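You operate a simulated robot arm through the tools that you are given. There is no shell and no other tool. Be economical: measure what you need, move in short steps, check, and stop when the job is done.

The job below is to be done with a simulated two-armed robot. You get a single attempt, and the scene is never put back.

Task
Wipe up the spill on the left half of the bench with the blue cloth and put it back.
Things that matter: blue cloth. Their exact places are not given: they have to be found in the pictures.

It is judged by the outcome, as a careful person would: the job done as asked, and still so three seconds after it is handed in. It fails if anything else is knocked over, pushed out of place, dropped, spilled or broken. Flat cloth is picked up by pressing the open fingertips on it (5 to 10 N) and closing them slowly along it; thin cloth reads only 2 to 8 mm in the jaws.

Robot
Two 6-joint arms with two-finger parallel grippers on one trunk, on a base that drives. Base frame: it is fixed to the floor where the robot stands at the start and does not move with it; the origin is under the middle of the robot, x ahead of it, y to its left, z up; the surface under the hand at the start is at about z = 85. Lengths are in cm, angles in degrees, forces in N, time in s.
The left shoulder is at the start at [-7.7, 17.7, 83.2], the right one opposite. With the tool pointing down near the work surface each hand reaches from about 10 to 72 cm from the robot's upright axis, wherever it stands, measured 20 degrees to its own side. Payload 1.57 kg a hand.
The TCP of each hand is the grasp point between the finger pads, 3 cm short of the fingertips. In the tool frame z runs along the fingers and y along their closing line. The gripper opens to 8 cm. The fingers are 1.7 cm wide and 1.2 cm thick; the gripper's body (4 by 8.2 cm) begins 8 cm behind the TCP.
Orientation is told as [roll, pitch, yaw] about the base's x, y, z axes, in that order, counted from this pose: with the fingers straight down and closing along the base's y, the tool's x points along the base's -x, its y along +y and its z along -z.

Tools
- The arms move only by the tool nudge_tool. It takes "left_motion", "right_motion" or both (then of equal length, played together; a hand with none holds still); each is a list that holds one entry, the list of rows, each a list of 7 numbers: the gripper command, from -1 (fully open) to 1 (shut), values between in proportion, then the shift along the tool's x, y, z in units of 50 mm (1.0 is 50 mm), then the turn, a rotation vector about the tool's x, y, z in units of 5 degrees (1.0 is 5 degrees). In form: [[[hand, tx, ty, tz, rx, ry, rz], ...]]. A call has 1 to 10 rows; each row shifts and turns the commanded pose from where the row before left it, along the tool's axes as they then stand. A call with a number of a shift or a turn outside -1 to 1 is refused whole. Rows are played at 5 a second. More than 5 cm and 8.6 degrees between two rows, or a gripper value outside its range, and nothing of the call is played. A pose out of reach is approached as far as the arm can. The call stops where the force on the tool passes 40 N (or 10 N more than at its start, if that is more) or the arm is blocked; 0.2 s more then pass. Each finger travels about 7.2 cm/s and halts on what it meets, pressing with about 43 N; the grip force reading is that of the motor and also rises with nothing between the fingers. The clock runs only during rows and for 0.2 s after the last one: add rows that do not move to give the fingers time. The reply holds the time, the measured pose of the TCP, the force on the tool along the base axes, the opening and the grip force, in the units named above and with some noise, with the torque about the TCP (base axes, N m) and any sound that the robot's microphone picked up.
- Cameras (640 x 400 px; columns grow to the right, rows downward): "scene" is now at [2.9, -2.57, 154.85]; the picture's right is [-0.35, -0.94, 0.00], its down [-0.75, 0.28, -0.60] and it looks along [0.57, -0.21, -0.80] (base axes); focal length 288 px, centre (320, 200). "left" rides on the left gripper at [7.2, 0.7, -12.2] in its tool frame; the picture's right is [-0.09, 1.00, 0.00], its down [-0.84, -0.08, -0.54] and it looks along [-0.54, -0.05, 0.84] (tool axes); focal length 238 px, centre (320, 200). "right" rides on the right gripper at [7.2, -0.7, -12.2] in its tool frame; the picture's right is [0.09, 1.00, 0.00], its down [-0.84, 0.08, -0.54] and it looks along [-0.54, 0.05, 0.84] (tool axes); focal length 238 px, centre (320, 200).
- snapshot(camera): a new picture of that camera. It takes no simulated time.
- move_column(by): slides the trunk up (or, below 0, down) by that many cm; the arms and the scene camera ride with it, the base frame stays. It gives what a move gives, with no picture.
- roll_base(legs): drives the robot by 1 to 6 legs, each [ahead, left, turn to the left] in cm, cm and degrees, along the robot's own axes; the way and the turn of a leg run together, so that a leg with both is an arc; at most 150 cm and 180 degrees a leg. The arms and the cameras ride along, it lands a little off, and it stops where it bumps. It gives what a move gives.
- turn_head(pan, tilt): turns the head with the scene camera to pan (to the left, within 143 degrees either way) and tilt (down, from -29 to 69), counted from straight ahead of the robot. It gives what a move gives.
- measure_at(camera, pixels): for up to 12 pixels [column, row] of the newest picture of that camera ("zoom" is the newest enlarged one), the place [x, y, z] in the base frame of the surface seen there, good to about 0.2 cm. It takes no simulated time.
- close_up(camera, box): a new picture of the part [left, top, right, bottom] of that camera's present view, enlarged. It takes no simulated time.
- job_done(): hands the job in; it is judged then, once.

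Go step by step. Measure first, check grasps and placings, and put right what went wrong. The budget is 80 turns and 70 pictures, counting those below and the enlarged ones. Unless the task says otherwise, let go and move clear before handing in, and close with one line.

The tools are called as name(argument=value, ...) on one line, values as JSON. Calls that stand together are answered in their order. nudge_tool: Moves the arms, as the interface text tells. Its arguments: {"type":"object","properties":{"left_motion":{"type":"array","items":{"type":"array","items":{"type":"array","items":{"type":"number"}}}},"right_motion":{"type":"array","items":{"type":"array","items":{"type":"array","items":{"type":"number"}}}}},"required":[]} The other tools are called the same way: move_column (by) slides the trunk up or down; roll_base (legs) drives the base; turn_head (pan, tilt) turns the head that bears the scene camera; snapshot (camera) takes a picture; measure_at (camera, pixels) gives the place of the surface under pixels of a picture; close_up (camera, box) takes an enlarged picture of a part of a camera's view; job_done () hands the job in.

At the start:

```text
time: 0.0
left_ee_pos: [55.56, -0.93, 105.79]
left_tool_rot: [0.0, -0.1, 0.0]
left_force: [-0.7, 0.2, 0.7]
left_wrist_torque: [0.0, 0.02, 0.03]
left_width: 8.04
left_grip_force: 0.0
right_ee_pos: [38.42, -43.59, 104.07]
right_tool_rot: [0.1, 0.1, 0.0]
right_force: [-0.5, -0.2, -0.2]
right_wrist_torque: [-0.01, -0.02, 0.02]
right_width: 7.99
right_grip_force: 0.0
trunk travel left (down, up): [-27.5, 5.3]
robot x, y, heading: [-0.08, -0.38, -0.0]
head pan, tilt: [-20.2, 52.8]
```

scene: 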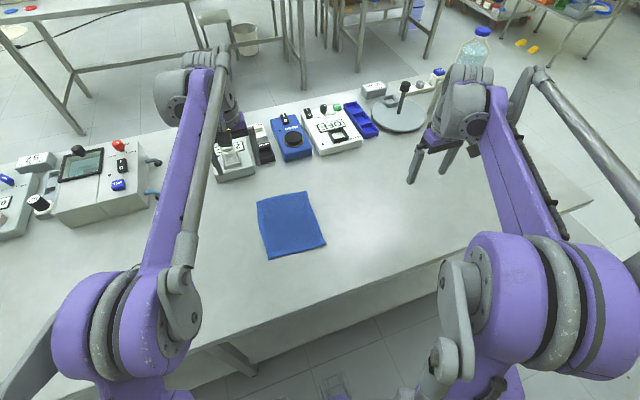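
right: 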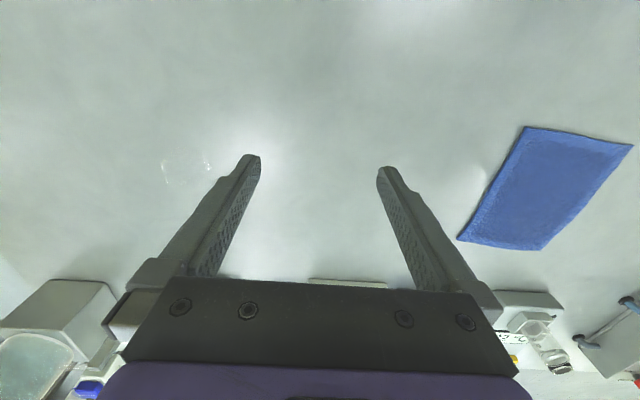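
left: 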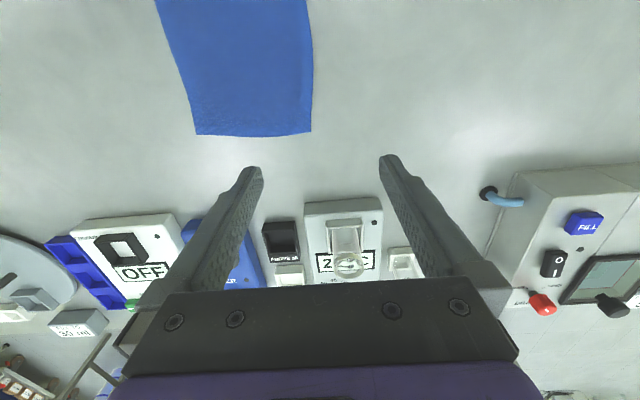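

The blue cloth lies flat near scene pixel (290,225). There is a faint clear mark at right-picture (190,165), but I still have to find the spill on the left half, so I'll turn the head left.

measure_at(camera="scene", pixels=[[257, 202], [306, 192], [326, 244], [268, 259], [290, 225], [100, 290], [60, 240], [230, 200]])

measure_at(camera="right", pixels=[[190, 165], [166, 175], [208, 165]])

turn_head(pan=25, tilt=50)

snapshot(camera="scene")

```text
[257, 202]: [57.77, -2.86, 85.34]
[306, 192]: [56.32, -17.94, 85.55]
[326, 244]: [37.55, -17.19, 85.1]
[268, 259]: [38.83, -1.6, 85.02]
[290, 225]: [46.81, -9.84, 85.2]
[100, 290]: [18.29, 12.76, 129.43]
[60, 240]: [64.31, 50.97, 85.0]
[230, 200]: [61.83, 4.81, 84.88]
```

```text
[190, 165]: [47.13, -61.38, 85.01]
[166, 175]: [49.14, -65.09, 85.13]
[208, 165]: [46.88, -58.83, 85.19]
```

```text
time: 1.1
left_ee_pos: [55.65, -0.94, 105.67]
left_tool_rot: [0.0, 0.1, 0.0]
left_force: [-0.4, -0.2, -0.4]
left_wrist_torque: [-0.01, -0.04, -0.03]
left_width: 7.97
left_grip_force: 0.0
right_ee_pos: [38.48, -43.79, 103.96]
right_tool_rot: [-0.1, 0.0, -0.1]
right_force: [0.2, 0.1, -0.6]
right_wrist_torque: [0.04, 0.0, 0.01]
right_width: 7.98
right_grip_force: 0.0
trunk travel left (down, up): [-27.5, 5.3]
robot x, y, heading: [0.17, 0.28, 0.3]
head pan, tilt: [25.0, 50.0]
```

```text
66 pictures are left
```

scene: 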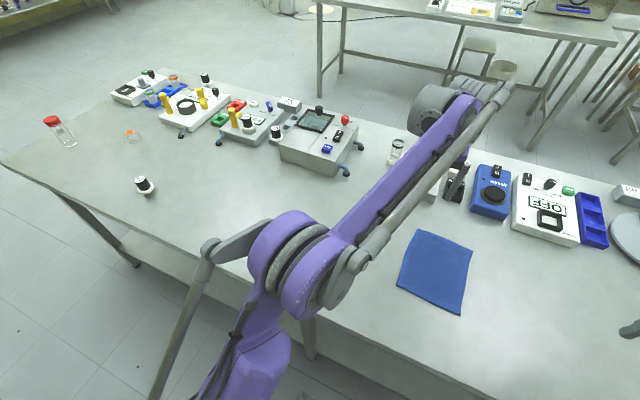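

The left part of the bench shows some small orange thing at (132,135) and objects at (60,130), (145,185). I'll enlarge it.

close_up(camera="scene", box=[0, 60, 280, 235])

measure_at(camera="scene", pixels=[[132, 135], [60, 140], [147, 192], [5, 162], [160, 70], [200, 180], [300, 235], [180, 240]])

```text
2.29 times, centred on (140, 148) of scene
```

zoom: 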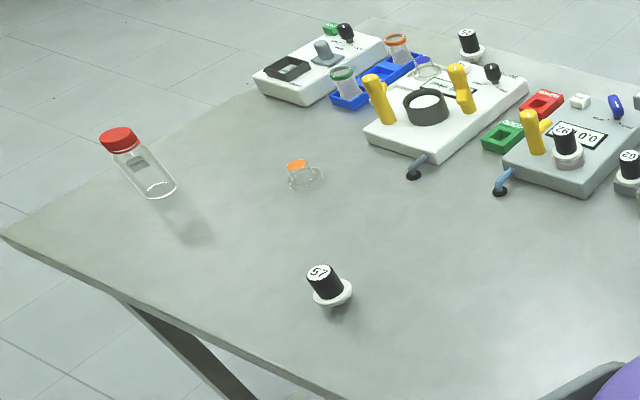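

```text
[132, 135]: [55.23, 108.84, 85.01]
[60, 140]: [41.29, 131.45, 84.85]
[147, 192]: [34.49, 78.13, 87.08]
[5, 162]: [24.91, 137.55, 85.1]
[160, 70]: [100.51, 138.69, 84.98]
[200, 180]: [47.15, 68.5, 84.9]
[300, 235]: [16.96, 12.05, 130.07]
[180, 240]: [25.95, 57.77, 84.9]
```

No spill visible so far, but the left arm hides a lot. The mark at (47,-61) needs identifying too, so I'll look right and take a close look through the right hand.

turn_head(pan=-50, tilt=45)

snapshot(camera="scene")

close_up(camera="right", box=[80, 100, 280, 225])

```text
time: 2.6
left_ee_pos: [55.59, -0.9, 105.67]
left_tool_rot: [0.0, 0.0, 0.0]
left_force: [0.1, -0.8, -0.2]
left_wrist_torque: [-0.02, 0.0, 0.01]
left_width: 8.01
left_grip_force: 0.1
right_ee_pos: [38.53, -43.68, 103.97]
right_tool_rot: [0.0, 0.1, 0.0]
right_force: [-0.7, 0.0, 0.5]
right_wrist_torque: [0.0, -0.01, -0.02]
right_width: 7.98
right_grip_force: 0.1
trunk travel left (down, up): [-27.5, 5.3]
robot x, y, heading: [-0.21, -0.21, 0.2]
head pan, tilt: [-50.0, 45.0]
```

```text
64 pictures are left
```

scene: 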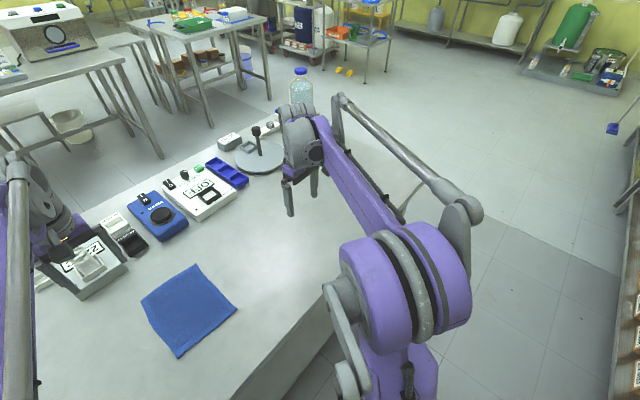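

```text
3.20 times, centred on (180, 162) of right
```

zoom: 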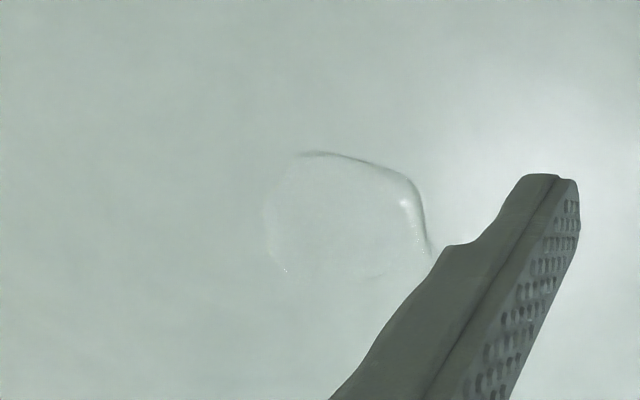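

There is a clear puddle near (47,-61), which is on the right half, so it's not the one asked for. I'll swing the left hand to the left at its present height to uncover and see the left half.

nudge_tool(left_motion=[[[-1, 0.2, 0.8, -0.4, 0, 0, 0], [-1, 0.2, 1, -0.4, 0, 0, 0], [-1, 0.2, 1, 0, 0, 0, 0], [-1, 0.2, 1, 0, 0, 0, 0], [-1, 0.2, 1, 0, 0, 0, 0], [-1, 0.2, 1, 0, 0, 0, 0], [-1, 0.2, 1, 0, 0, 0, 0], [-1, 0, 0, 0, 0, 0, 0]]])

turn_head(pan=25, tilt=50)

snapshot(camera="left")

snapshot(camera="scene")

```text
refused: row 2 steps farther than a row can; nothing moved
```

```text
time: 4.1
left_ee_pos: [55.56, -0.94, 105.67]
left_tool_rot: [-0.1, 0.1, 0.0]
left_force: [0.1, -0.4, -0.1]
left_wrist_torque: [0.02, -0.02, 0.03]
left_width: 8.0
left_grip_force: 0.1
right_ee_pos: [38.49, -43.68, 103.94]
right_tool_rot: [0.1, 0.0, 0.0]
right_force: [0.3, -0.4, 0.9]
right_wrist_torque: [0.03, 0.01, -0.01]
right_width: 8.0
right_grip_force: 0.1
trunk travel left (down, up): [-27.5, 5.3]
robot x, y, heading: [0.02, -0.3, 0.1]
head pan, tilt: [25.0, 50.0]
```

```text
62 pictures are left
```

left: 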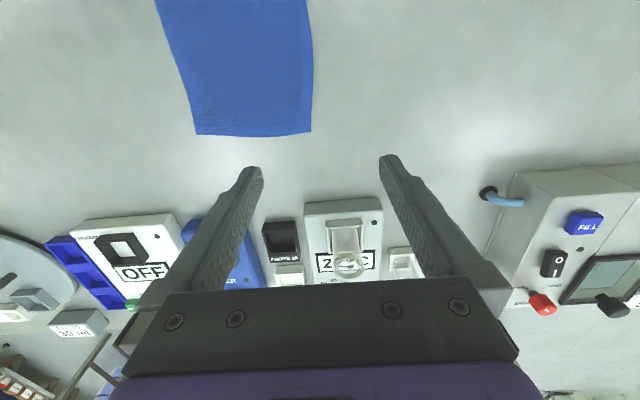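

```text
61 pictures are left
```

scene: 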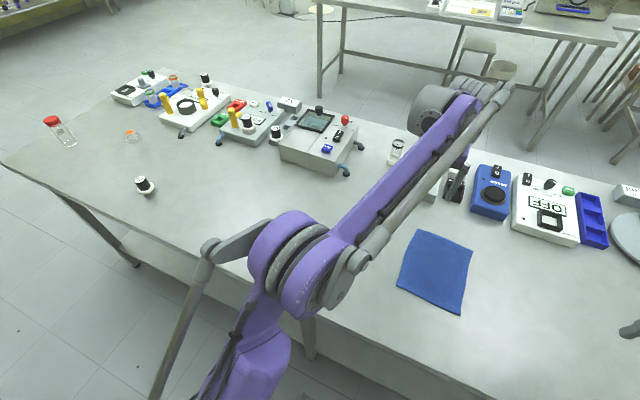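

The row was slightly too long; I'll repeat it with shorter steps.

nudge_tool(left_motion=[[[-1, 0.3, 0.8, -0.4, 0, 0, 0], [-1, 0.3, 0.8, -0.4, 0, 0, 0], [-1, 0.3, 0.9, 0, 0, 0, 0], [-1, 0.3, 0.9, 0, 0, 0, 0], [-1, 0.3, 0.9, 0, 0, 0, 0], [-1, 0.3, 0.9, 0, 0, 0, 0], [-1, 0.3, 0.9, 0, 0, 0, 0], [-1, 0.3, 0.9, 0, 0, 0, 0], [-1, 0.3, 0.9, 0, 0, 0, 0], [-1, 0, 0, 0, 0, 0, 0]]])

snapshot(camera="left")

snapshot(camera="scene")

```text
time: 6.3
left_ee_pos: [42.13, 38.64, 109.61]
left_tool_rot: [-0.1, 0.0, 0.0]
left_force: [-0.7, -0.4, 0.2]
left_wrist_torque: [0.02, 0.03, 0.0]
left_width: 8.02
left_grip_force: 0.1
right_ee_pos: [38.61, -43.64, 104.05]
right_tool_rot: [0.0, 0.0, 0.0]
right_force: [-0.5, 0.1, 0.2]
right_wrist_torque: [0.03, -0.02, -0.02]
right_width: 7.99
right_grip_force: 0.0
trunk travel left (down, up): [-27.5, 5.3]
robot x, y, heading: [-0.07, 0.2, -0.1]
head pan, tilt: [25.0, 50.0]
```

```text
60 pictures are left
```

left: 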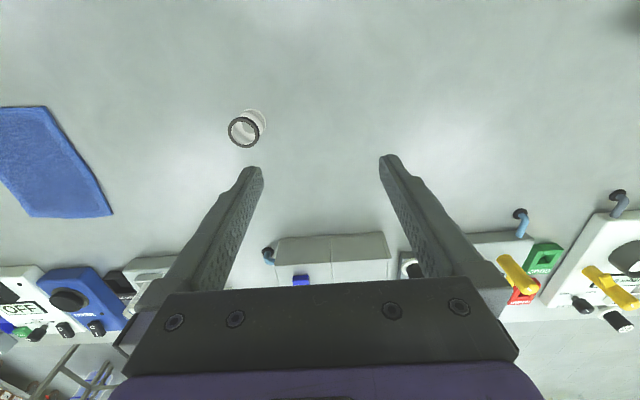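

```text
59 pictures are left
```

scene: 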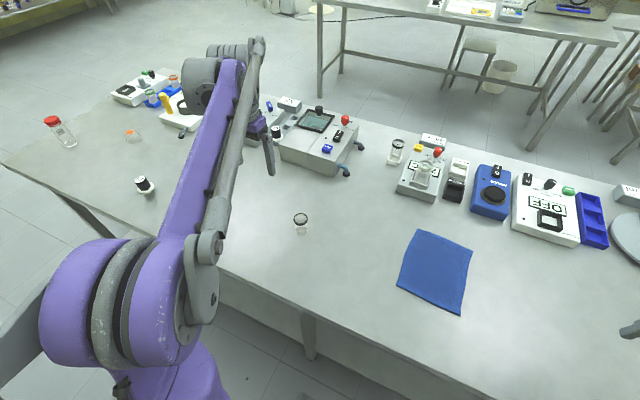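

A small empty glass stands at (300,222) and no puddle is obvious yet. I'll enlarge the empty bench areas.

close_up(camera="left", box=[200, 0, 640, 275])

close_up(camera="scene", box=[0, 100, 200, 225])

close_up(camera="scene", box=[210, 130, 450, 280])

measure_at(camera="scene", pixels=[[300, 234], [301, 215], [310, 310], [345, 330], [250, 280]])

```text
1.45 times, centred on (420, 138) of left
```

zoom: 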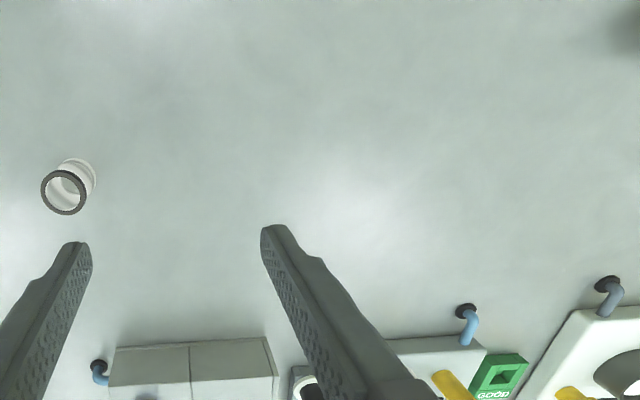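

```text
3.20 times, centred on (100, 162) of scene
```

zoom: 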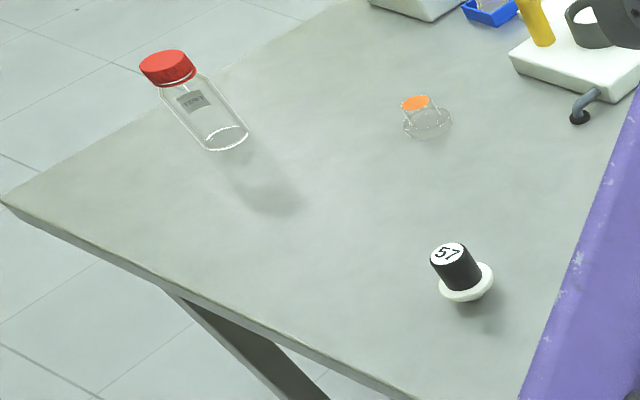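

```text
2.67 times, centred on (330, 205) of scene
```

zoom: 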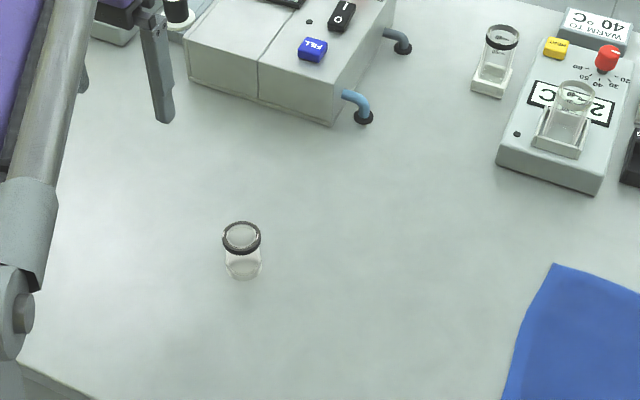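

```text
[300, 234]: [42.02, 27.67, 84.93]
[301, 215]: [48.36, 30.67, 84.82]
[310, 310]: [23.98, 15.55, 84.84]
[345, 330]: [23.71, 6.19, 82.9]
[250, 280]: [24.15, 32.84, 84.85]
```

The only candidate on the left is the orange-and-glass thing near (55,109), too far to judge. I'll drive the robot 50 cm to the left (hands are well above the objects there) and look again.

roll_base(legs=[[0, 50, 0]])

snapshot(camera="left")

snapshot(camera="scene")

```text
time: 11.2
left_ee_pos: [42.59, 88.56, 109.7]
left_tool_rot: [0.0, 0.0, -0.4]
left_force: [0.1, -0.3, -0.3]
left_wrist_torque: [0.02, 0.0, -0.02]
left_width: 7.99
left_grip_force: 0.1
right_ee_pos: [38.52, 6.16, 104.02]
right_tool_rot: [0.1, 0.0, -0.3]
right_force: [-0.5, 0.1, -1.0]
right_wrist_torque: [0.02, 0.02, -0.01]
right_width: 8.01
right_grip_force: 0.1
trunk travel left (down, up): [-27.5, 5.3]
robot x, y, heading: [0.14, 50.11, -0.3]
head pan, tilt: [25.0, 50.0]
```

```text
55 pictures are left
```

left: 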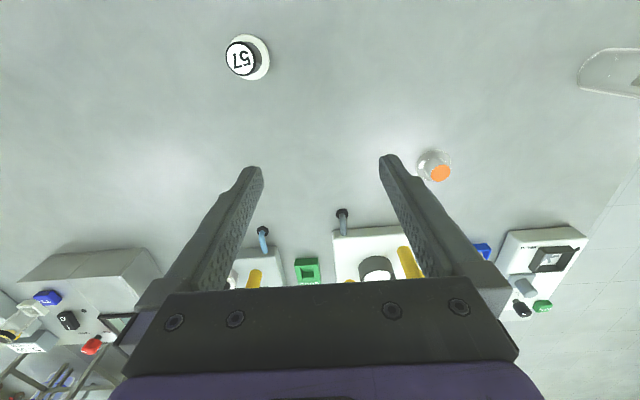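

```text
54 pictures are left
```

scene: 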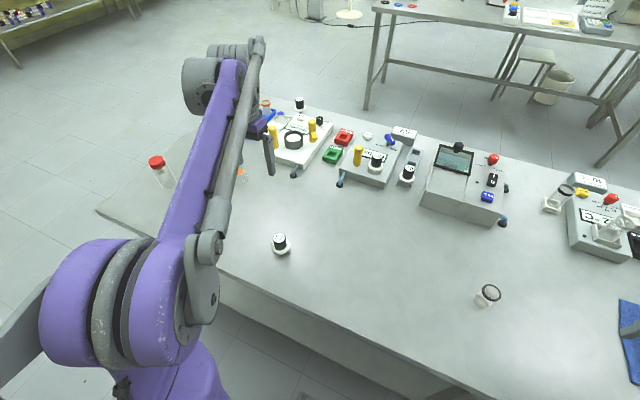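

close_up(camera="left", box=[380, 20, 640, 182])

close_up(camera="scene", box=[240, 160, 560, 360])

close_up(camera="left", box=[0, 0, 400, 250])

snapshot(camera="right")

```text
2.46 times, centred on (510, 101) of left
```

zoom: 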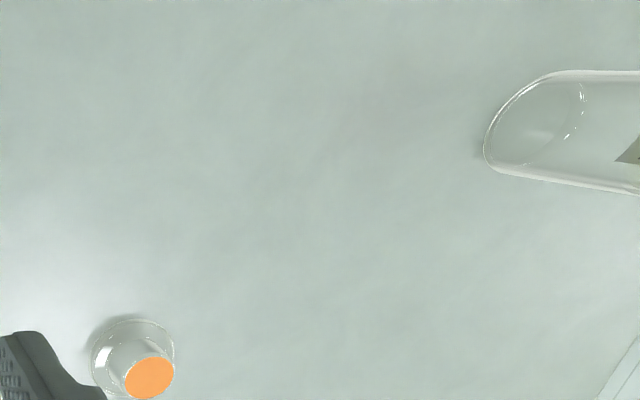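

```text
2.00 times, centred on (400, 260) of scene
```

zoom: 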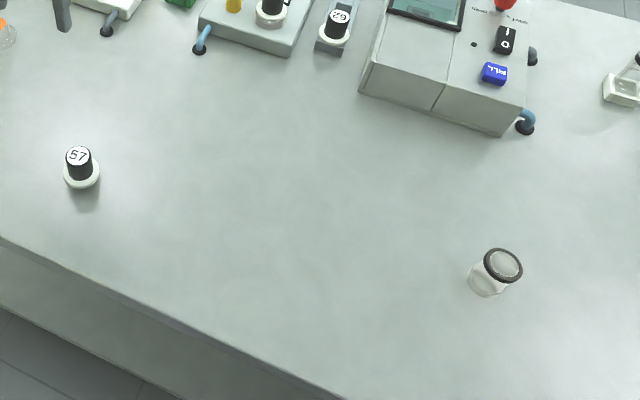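

```text
1.60 times, centred on (200, 125) of left
```

zoom: 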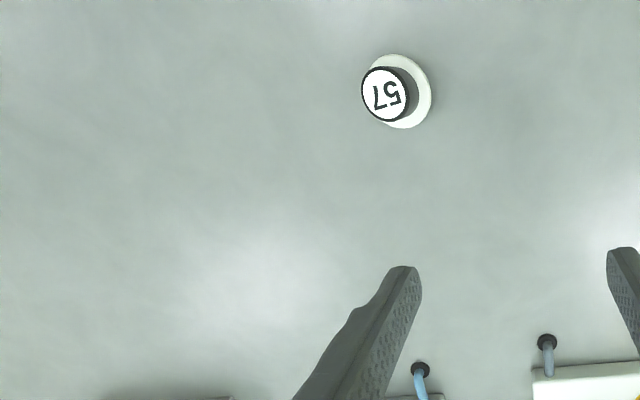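

```text
50 pictures are left
```

right: 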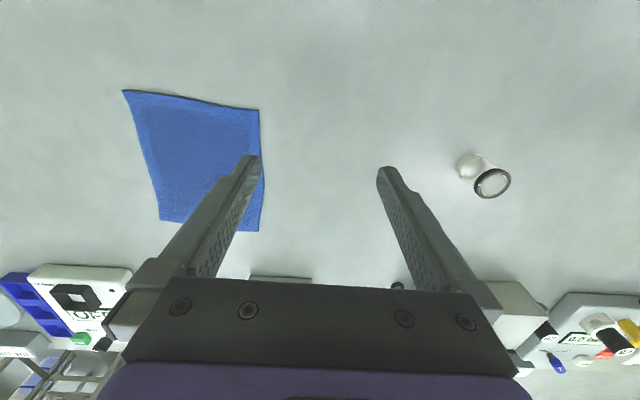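

No puddle shows in these views either. I'll enlarge the right-hand view (around glass and cloth) and the scene view of the left end, with the head turned further.

close_up(camera="right", box=[240, 0, 640, 250])

turn_head(pan=0, tilt=60)

snapshot(camera="scene")

close_up(camera="scene", box=[160, 100, 480, 300])

```text
1.60 times, centred on (440, 125) of right
```

zoom: 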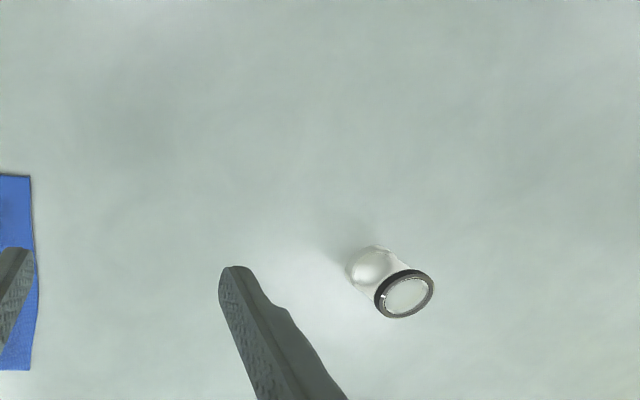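

```text
time: 12.1
left_ee_pos: [42.57, 88.44, 109.79]
left_tool_rot: [0.0, 0.0, -0.3]
left_force: [0.2, 0.2, 0.2]
left_wrist_torque: [-0.04, 0.01, 0.02]
left_width: 7.99
left_grip_force: 0.0
right_ee_pos: [38.39, 6.26, 104.03]
right_tool_rot: [0.0, 0.1, -0.4]
right_force: [-0.3, -0.3, -0.1]
right_wrist_torque: [0.0, 0.02, 0.03]
right_width: 7.99
right_grip_force: 0.1
trunk travel left (down, up): [-27.5, 5.3]
robot x, y, heading: [0.03, 50.03, -0.3]
head pan, tilt: [0.0, 60.0]
```

```text
48 pictures are left
```

scene: 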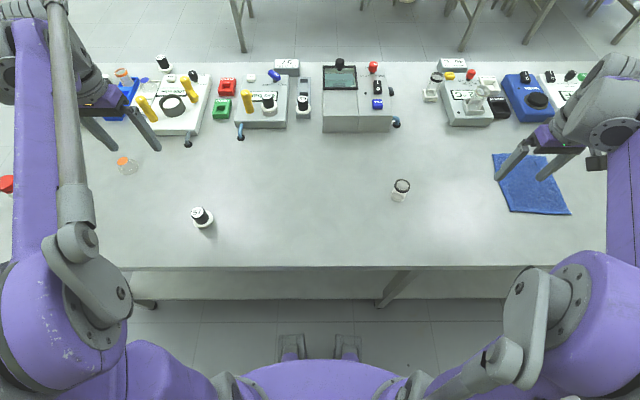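

```text
2.00 times, centred on (320, 200) of scene
```

zoom: 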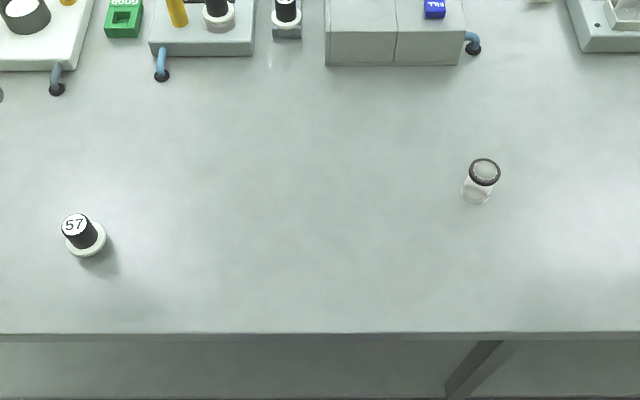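

Still nothing between y=0 and 110. The far-left end behind the arm is left to check, so I'll turn the head left and shift the left hand to free the view.

nudge_tool(left_motion=[[[-1, 0, 0.3, -0.8, 0, 0, 0], [-1, 0, 0.3, -0.8, 0, 0, 0], [-1, 0, -0.9, 0, 0, 0, 0], [-1, 0, -0.9, 0, 0, 0, 0], [-1, 0, -0.9, 0, 0, 0, 0], [-1, 0, -0.9, 0, 0, 0, 0], [-1, 0, -0.9, 0, 0, 0, 0], [-1, 0, -0.9, 0, 0, 0, 0], [-1, 0, 0, 0, 0, 0, 0]]])

turn_head(pan=50, tilt=45)

snapshot(camera="scene")

snapshot(camera="left")

```text
time: 14.1
left_ee_pos: [42.37, 64.43, 117.62]
left_tool_rot: [0.0, 0.0, -0.3]
left_force: [0.3, -0.5, -0.5]
left_wrist_torque: [0.0, -0.02, -0.03]
left_width: 7.97
left_grip_force: 0.1
right_ee_pos: [38.4, 6.23, 104.03]
right_tool_rot: [0.0, 0.0, -0.3]
right_force: [-0.2, -0.5, -0.3]
right_wrist_torque: [0.0, 0.01, 0.06]
right_width: 8.03
right_grip_force: 0.1
trunk travel left (down, up): [-27.5, 5.3]
robot x, y, heading: [-0.03, 49.97, -0.3]
head pan, tilt: [0.0, 60.0]
```

```text
time: 15.2
left_ee_pos: [42.35, 64.33, 117.61]
left_tool_rot: [0.0, -0.1, -0.3]
left_force: [0.6, -0.2, -0.6]
left_wrist_torque: [0.01, 0.03, 0.03]
left_width: 8.01
left_grip_force: 0.0
right_ee_pos: [38.33, 6.35, 103.87]
right_tool_rot: [0.0, 0.0, -0.3]
right_force: [-0.8, 0.1, 0.3]
right_wrist_torque: [0.0, -0.01, -0.02]
right_width: 8.01
right_grip_force: 0.0
trunk travel left (down, up): [-27.5, 5.3]
robot x, y, heading: [0.07, 49.87, -0.3]
head pan, tilt: [50.0, 45.0]
```

```text
46 pictures are left
```

scene: 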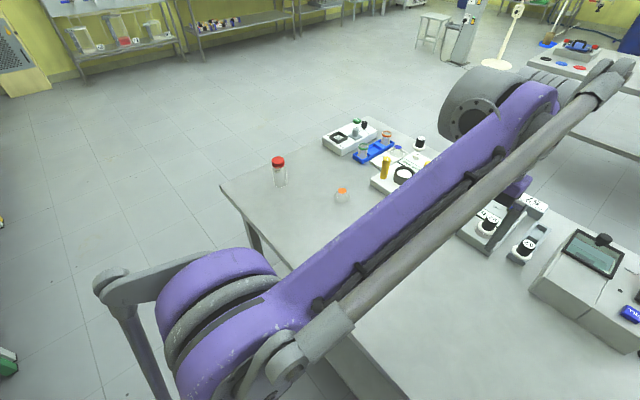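

```text
45 pictures are left
```

left: 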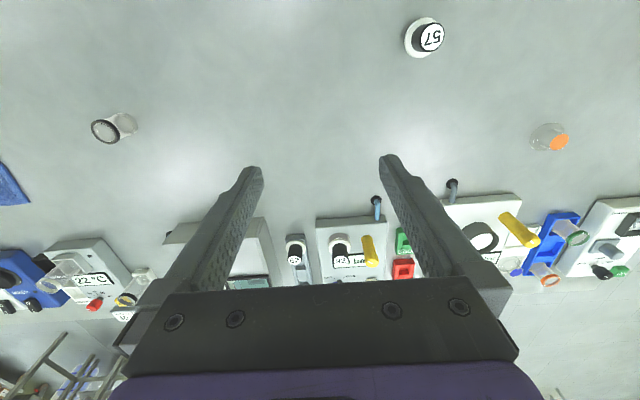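

close_up(camera="scene", box=[210, 120, 450, 270])

close_up(camera="left", box=[320, 0, 640, 200])

close_up(camera="left", box=[60, 0, 380, 200])

```text
2.67 times, centred on (330, 195) of scene
```

zoom: 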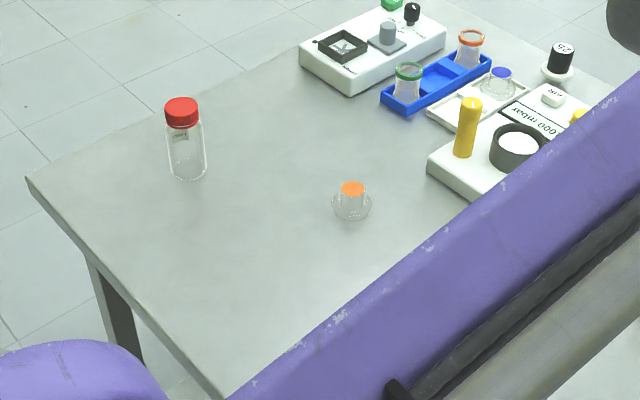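

```text
2.00 times, centred on (480, 100) of left
```

zoom: 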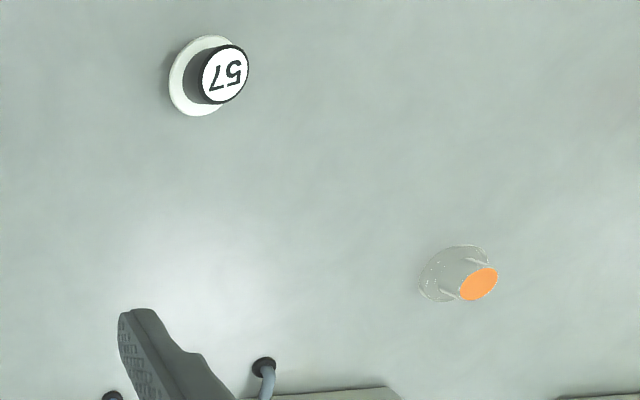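

```text
2.00 times, centred on (220, 100) of left
```

zoom: 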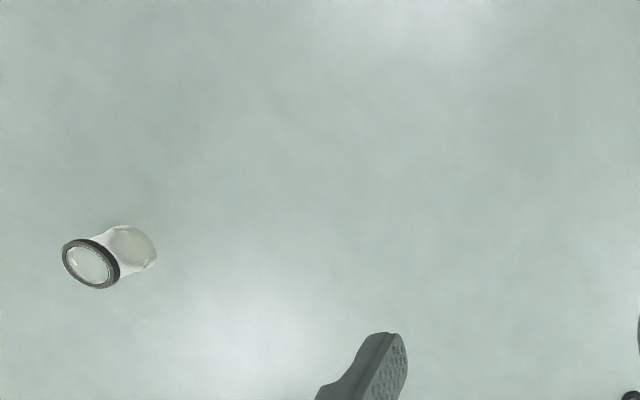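

The left end is clear too. I need the bench's true extent on the right and a good view of that side, so I'll drive back to the right and look.

roll_base(legs=[[0, -70, 0]])

turn_head(pan=-40, tilt=50)

snapshot(camera="scene")

snapshot(camera="right")

snapshot(camera="left")

```text
time: 21.8
left_ee_pos: [42.02, -5.14, 117.66]
left_tool_rot: [0.0, 0.1, -0.3]
left_force: [-0.2, -0.2, -0.4]
left_wrist_torque: [0.0, -0.01, 0.03]
left_width: 8.0
left_grip_force: 0.1
right_ee_pos: [38.13, -63.26, 104.0]
right_tool_rot: [-0.1, 0.1, -0.3]
right_force: [-0.1, 0.3, 0.8]
right_wrist_torque: [0.02, 0.0, 0.01]
right_width: 8.01
right_grip_force: 0.1
trunk travel left (down, up): [-27.5, 5.3]
robot x, y, heading: [-0.65, -19.24, -0.4]
head pan, tilt: [50.0, 45.0]
```

```text
time: 23.4
left_ee_pos: [41.95, -5.14, 117.54]
left_tool_rot: [-0.1, 0.0, -0.3]
left_force: [0.6, 0.0, -0.7]
left_wrist_torque: [-0.01, -0.02, -0.01]
left_width: 7.98
left_grip_force: 0.1
right_ee_pos: [38.03, -63.27, 104.07]
right_tool_rot: [0.0, 0.0, -0.3]
right_force: [-0.4, 0.1, -0.1]
right_wrist_torque: [0.03, 0.03, 0.0]
right_width: 8.0
right_grip_force: 0.1
trunk travel left (down, up): [-27.5, 5.3]
robot x, y, heading: [-0.23, -19.48, -0.4]
head pan, tilt: [-40.0, 50.0]
```

```text
41 pictures are left
```

scene: 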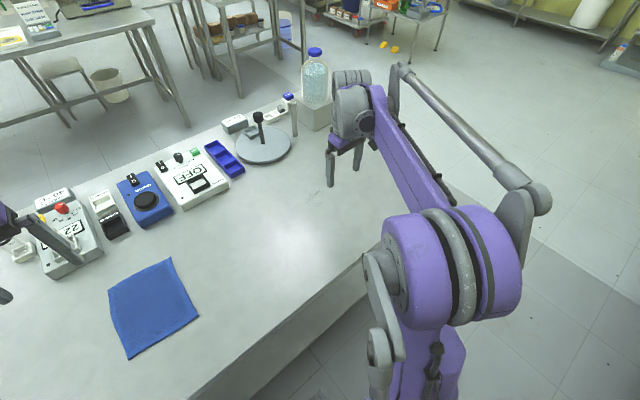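

```text
40 pictures are left
```

right: 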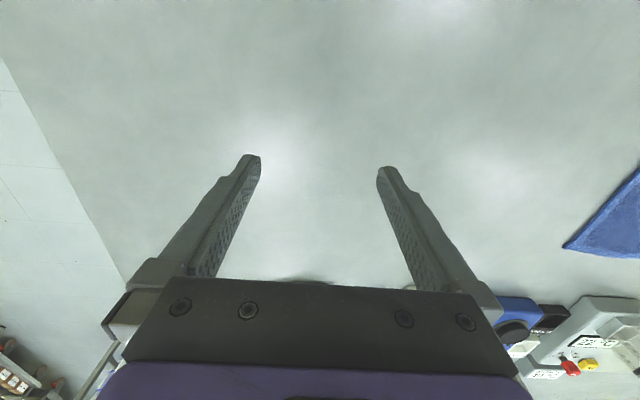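

```text
39 pictures are left
```

left: 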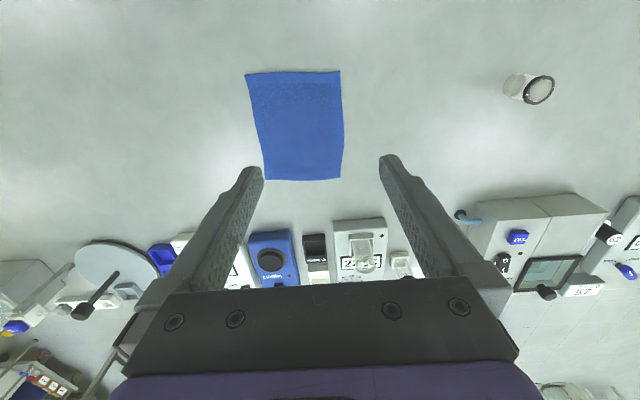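

The puddle at (47,-61) has almost vanished from this view, so its visibility depends strongly on angle. I'll enlarge here to learn how it looks in the scene camera.

close_up(camera="scene", box=[200, 150, 360, 250])

measure_at(camera="zoom", pixels=[[300, 100], [400, 200], [480, 160]])

measure_at(camera="right", pixels=[[10, 80], [320, 120], [320, 180], [320, 240], [250, 270]])

close_up(camera="right", box=[200, 100, 440, 250])

```text
4.00 times, centred on (280, 200) of scene
```

zoom: 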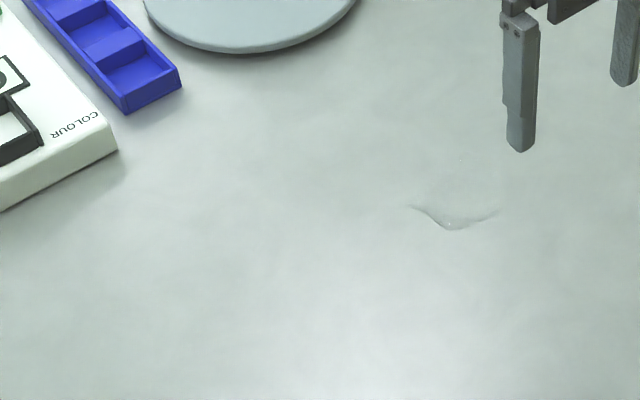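

```text
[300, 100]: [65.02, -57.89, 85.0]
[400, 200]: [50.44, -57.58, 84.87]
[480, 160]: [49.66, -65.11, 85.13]
```

```text
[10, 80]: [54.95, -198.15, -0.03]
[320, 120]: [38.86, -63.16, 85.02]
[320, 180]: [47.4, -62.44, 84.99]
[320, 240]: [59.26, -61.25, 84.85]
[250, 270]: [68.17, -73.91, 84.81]
```

```text
2.67 times, centred on (320, 175) of right
```

zoom: 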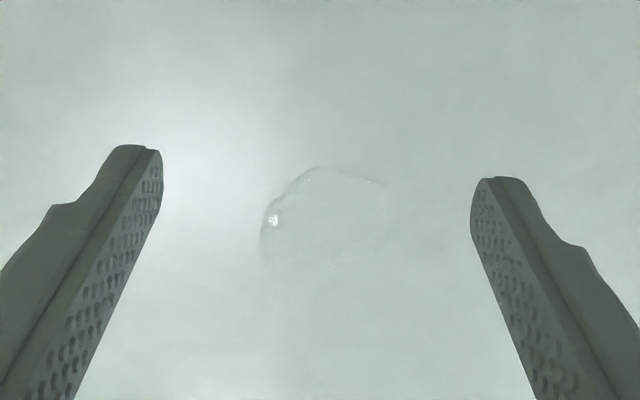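

The puddle only shows at about 3x zoom. So I'll rescan the left half at higher magnification, working along with the left-hand camera, starting near y=25.

roll_base(legs=[[0, 50, 0]])

turn_head(pan=15, tilt=55)

close_up(camera="left", box=[160, 20, 400, 170])

close_up(camera="left", box=[390, 50, 630, 200])

snapshot(camera="scene")

```text
time: 28.3
left_ee_pos: [42.35, 44.46, 117.63]
left_tool_rot: [0.1, 0.0, -0.4]
left_force: [-0.5, 0.1, 0.4]
left_wrist_torque: [-0.02, -0.03, 0.0]
left_width: 7.98
left_grip_force: 0.1
right_ee_pos: [38.28, -13.63, 104.09]
right_tool_rot: [0.0, -0.1, -0.6]
right_force: [-0.1, -0.1, 0.5]
right_wrist_torque: [0.02, 0.03, -0.01]
right_width: 7.99
right_grip_force: 0.1
trunk travel left (down, up): [-27.5, 5.3]
robot x, y, heading: [0.03, 30.24, -0.3]
head pan, tilt: [-40.0, 50.0]
```

```text
time: 29.6
left_ee_pos: [42.45, 44.37, 117.6]
left_tool_rot: [0.0, 0.0, -0.6]
left_force: [0.1, 0.3, 0.5]
left_wrist_torque: [-0.04, 0.01, -0.04]
left_width: 8.01
left_grip_force: 0.0
right_ee_pos: [38.33, -13.75, 104.06]
right_tool_rot: [0.1, 0.0, -0.4]
right_force: [-0.6, 0.3, -0.1]
right_wrist_torque: [0.01, 0.0, -0.03]
right_width: 8.02
right_grip_force: 0.1
trunk travel left (down, up): [-27.5, 5.3]
robot x, y, heading: [-0.24, 30.27, -0.6]
head pan, tilt: [15.0, 55.0]
```

```text
2.67 times, centred on (280, 95) of left
```

zoom: 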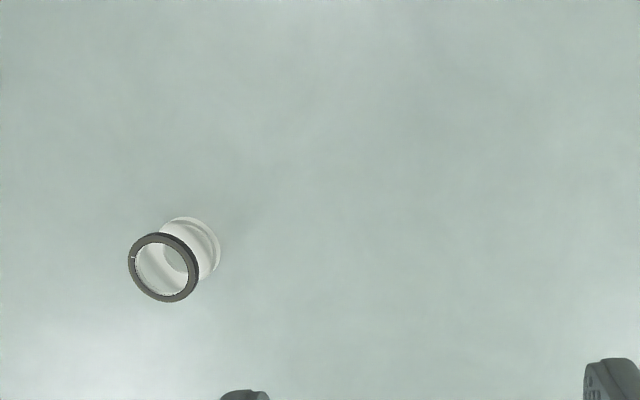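

```text
2.67 times, centred on (510, 125) of left
```

zoom: 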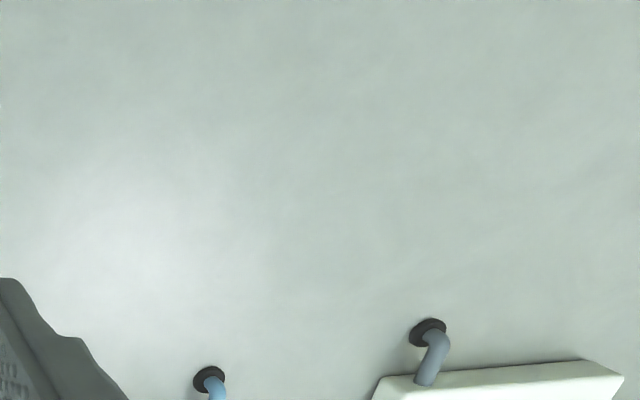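

```text
34 pictures are left
```

scene: 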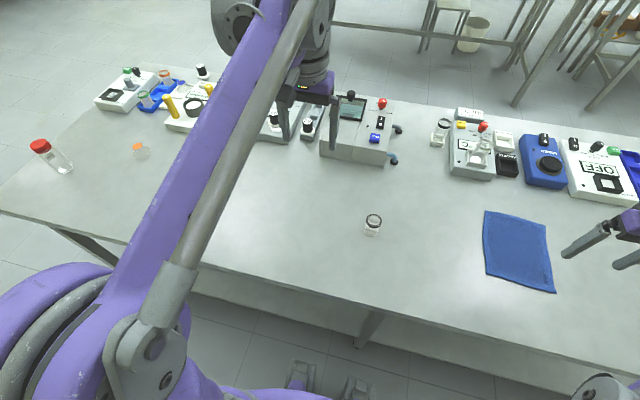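

close_up(camera="scene", box=[370, 180, 610, 330])

close_up(camera="scene", box=[200, 140, 440, 290])

close_up(camera="scene", box=[0, 100, 220, 238])

close_up(camera="right", box=[320, 50, 640, 250])

```text
2.67 times, centred on (490, 255) of scene
```

zoom: 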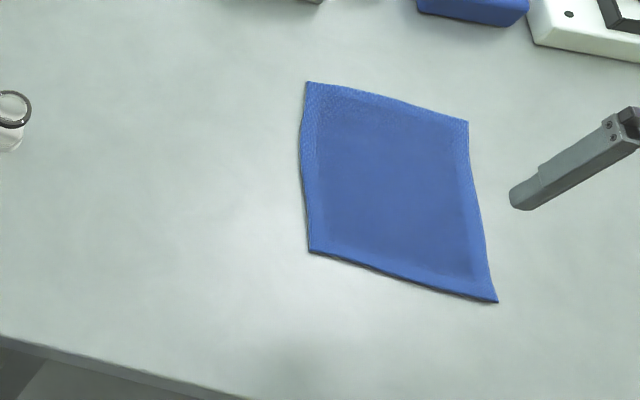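

```text
2.67 times, centred on (320, 215) of scene
```

zoom: 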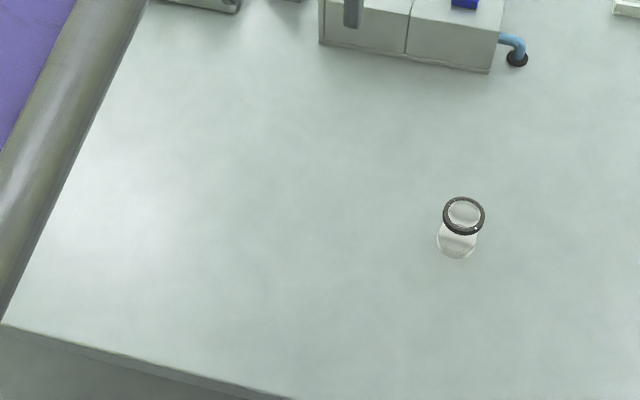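

```text
2.90 times, centred on (110, 169) of scene
```

zoom: 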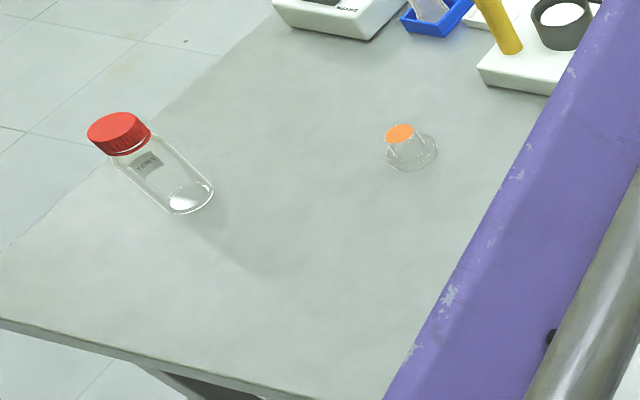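

```text
2.00 times, centred on (480, 150) of right
```

zoom: 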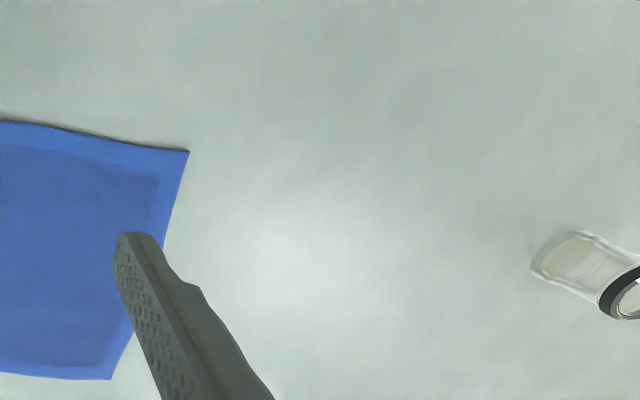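

The cap/ring thing near (55,109) has a sparkling outer ring that could be a puddle around a vial. I'll get a strong zoom of it.

close_up(camera="scene", box=[108, 130, 172, 170])

measure_at(camera="zoom", pixels=[[260, 160], [240, 260], [330, 200], [440, 220], [320, 300], [400, 320], [150, 200]])

```text
10.00 times, centred on (140, 150) of scene
```

zoom: 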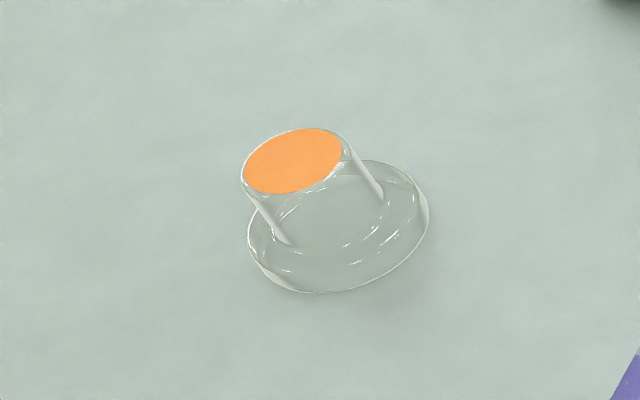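

```text
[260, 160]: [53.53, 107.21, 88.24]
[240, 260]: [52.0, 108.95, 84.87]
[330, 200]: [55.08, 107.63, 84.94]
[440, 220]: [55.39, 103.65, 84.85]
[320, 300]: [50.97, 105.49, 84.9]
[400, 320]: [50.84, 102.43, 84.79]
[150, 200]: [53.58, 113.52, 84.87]
```

That's a glass stopper, not a puddle. I'll zoom on the patches not yet inspected at high magnification, first between the fingers and to the front.

close_up(camera="left", box=[220, 120, 420, 245])

close_up(camera="left", box=[400, 0, 640, 150])

close_up(camera="left", box=[0, 40, 240, 190])

```text
3.20 times, centred on (320, 182) of left
```

zoom: 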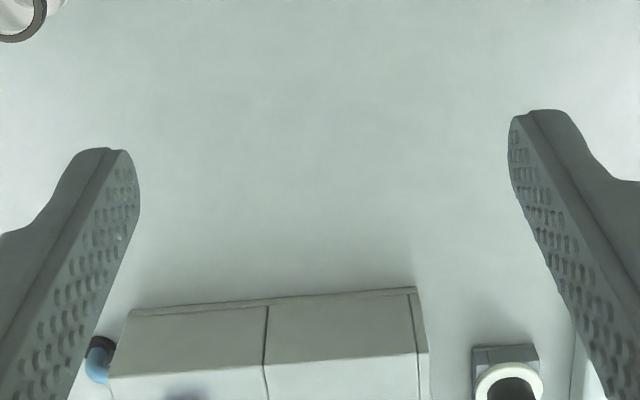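

```text
2.67 times, centred on (520, 75) of left
```

zoom: 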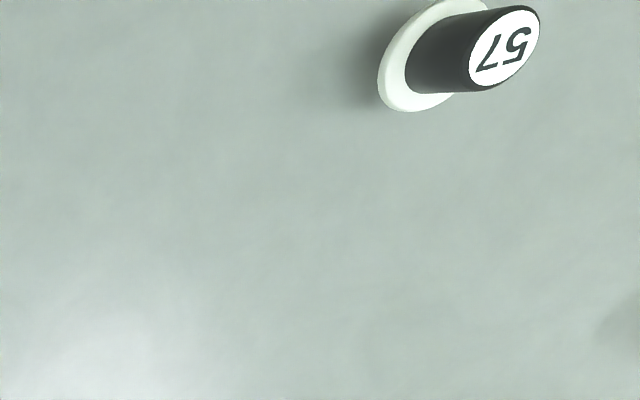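

```text
2.67 times, centred on (120, 115) of left
```

zoom: 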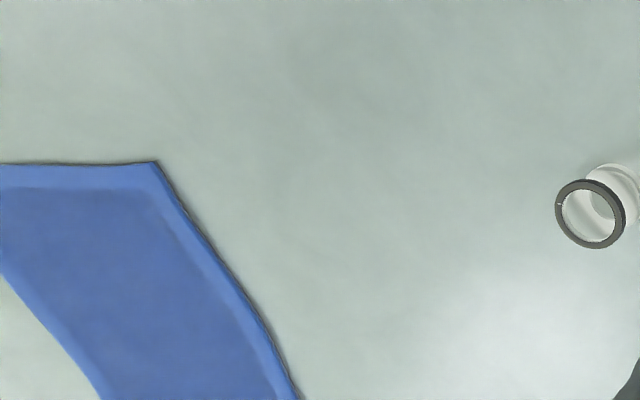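

Nothing from y=-5 to 100. I'll move left another 45 cm to scan the left end at high zoom.

roll_base(legs=[[0, 50, 0]])

nudge_tool(left_motion=[[[-1, 0, 0.9, 0, 0, 0, 0], [-1, 0, 0.9, 0, 0, 0, 0], [-1, 0, 0.9, 0, 0, 0, 0], [-1, 0, 0.6, 0, 0, 0, 0], [-1, 0, 0, 0, 0, 0, 0]]])

snapshot(camera="left")

close_up(camera="left", box=[60, 0, 300, 150])

close_up(camera="left", box=[280, 0, 520, 150])

close_up(camera="left", box=[280, 120, 520, 270])

```text
time: 34.5
left_ee_pos: [42.85, 94.6, 117.59]
left_tool_rot: [0.0, 0.0, -0.4]
left_force: [0.9, 0.3, -0.5]
left_wrist_torque: [-0.01, -0.01, -0.01]
left_width: 8.0
left_grip_force: 0.1
right_ee_pos: [38.66, 36.54, 104.11]
right_tool_rot: [0.0, 0.0, -0.4]
right_force: [-0.4, -0.3, -0.1]
right_wrist_torque: [-0.02, 0.0, 0.02]
right_width: 7.99
right_grip_force: 0.0
trunk travel left (down, up): [-27.5, 5.3]
robot x, y, heading: [0.45, 80.4, -0.4]
head pan, tilt: [15.0, 55.0]
```

```text
time: 35.6
left_ee_pos: [43.0, 111.11, 117.62]
left_tool_rot: [0.1, 0.0, -0.5]
left_force: [-0.7, 0.7, -0.1]
left_wrist_torque: [0.02, -0.02, -0.02]
left_width: 7.99
left_grip_force: 0.1
right_ee_pos: [38.7, 36.41, 103.95]
right_tool_rot: [0.1, 0.1, -0.5]
right_force: [-0.6, -0.7, 0.3]
right_wrist_torque: [0.01, -0.01, 0.0]
right_width: 8.02
right_grip_force: 0.1
trunk travel left (down, up): [-27.5, 5.3]
robot x, y, heading: [0.12, 80.16, -0.4]
head pan, tilt: [15.0, 55.0]
```

```text
25 pictures are left
```

left: 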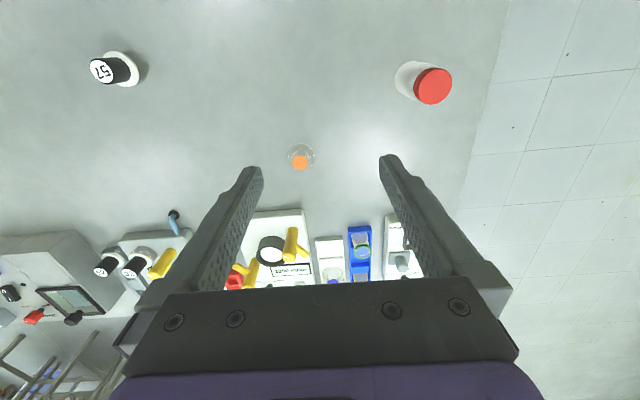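

```text
2.67 times, centred on (180, 75) of left
```

zoom: 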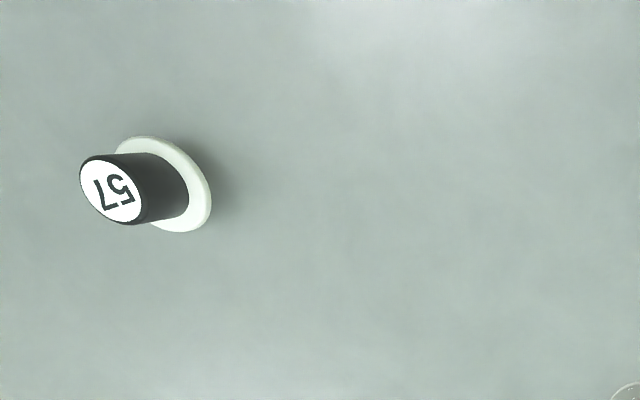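

```text
2.67 times, centred on (400, 75) of left
```

zoom: 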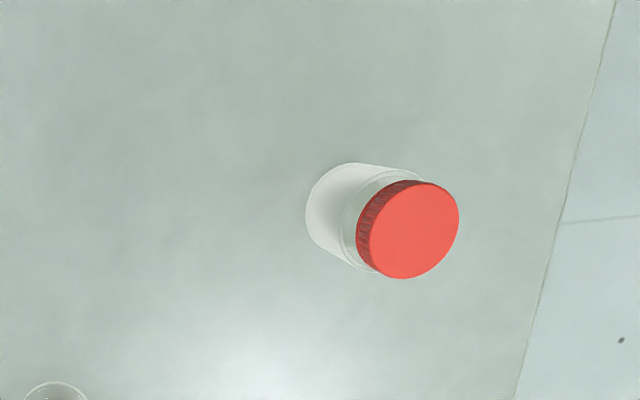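

```text
2.67 times, centred on (400, 195) of left
```

zoom: 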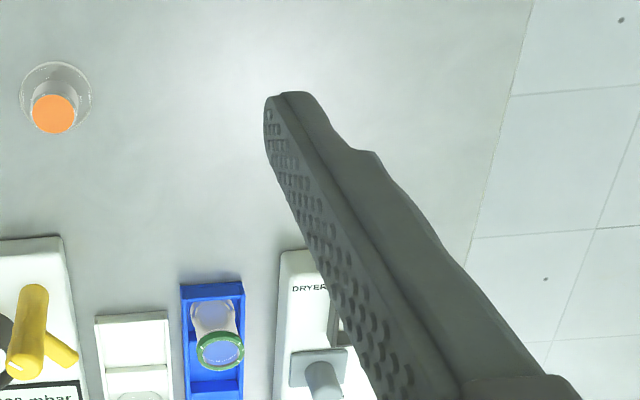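

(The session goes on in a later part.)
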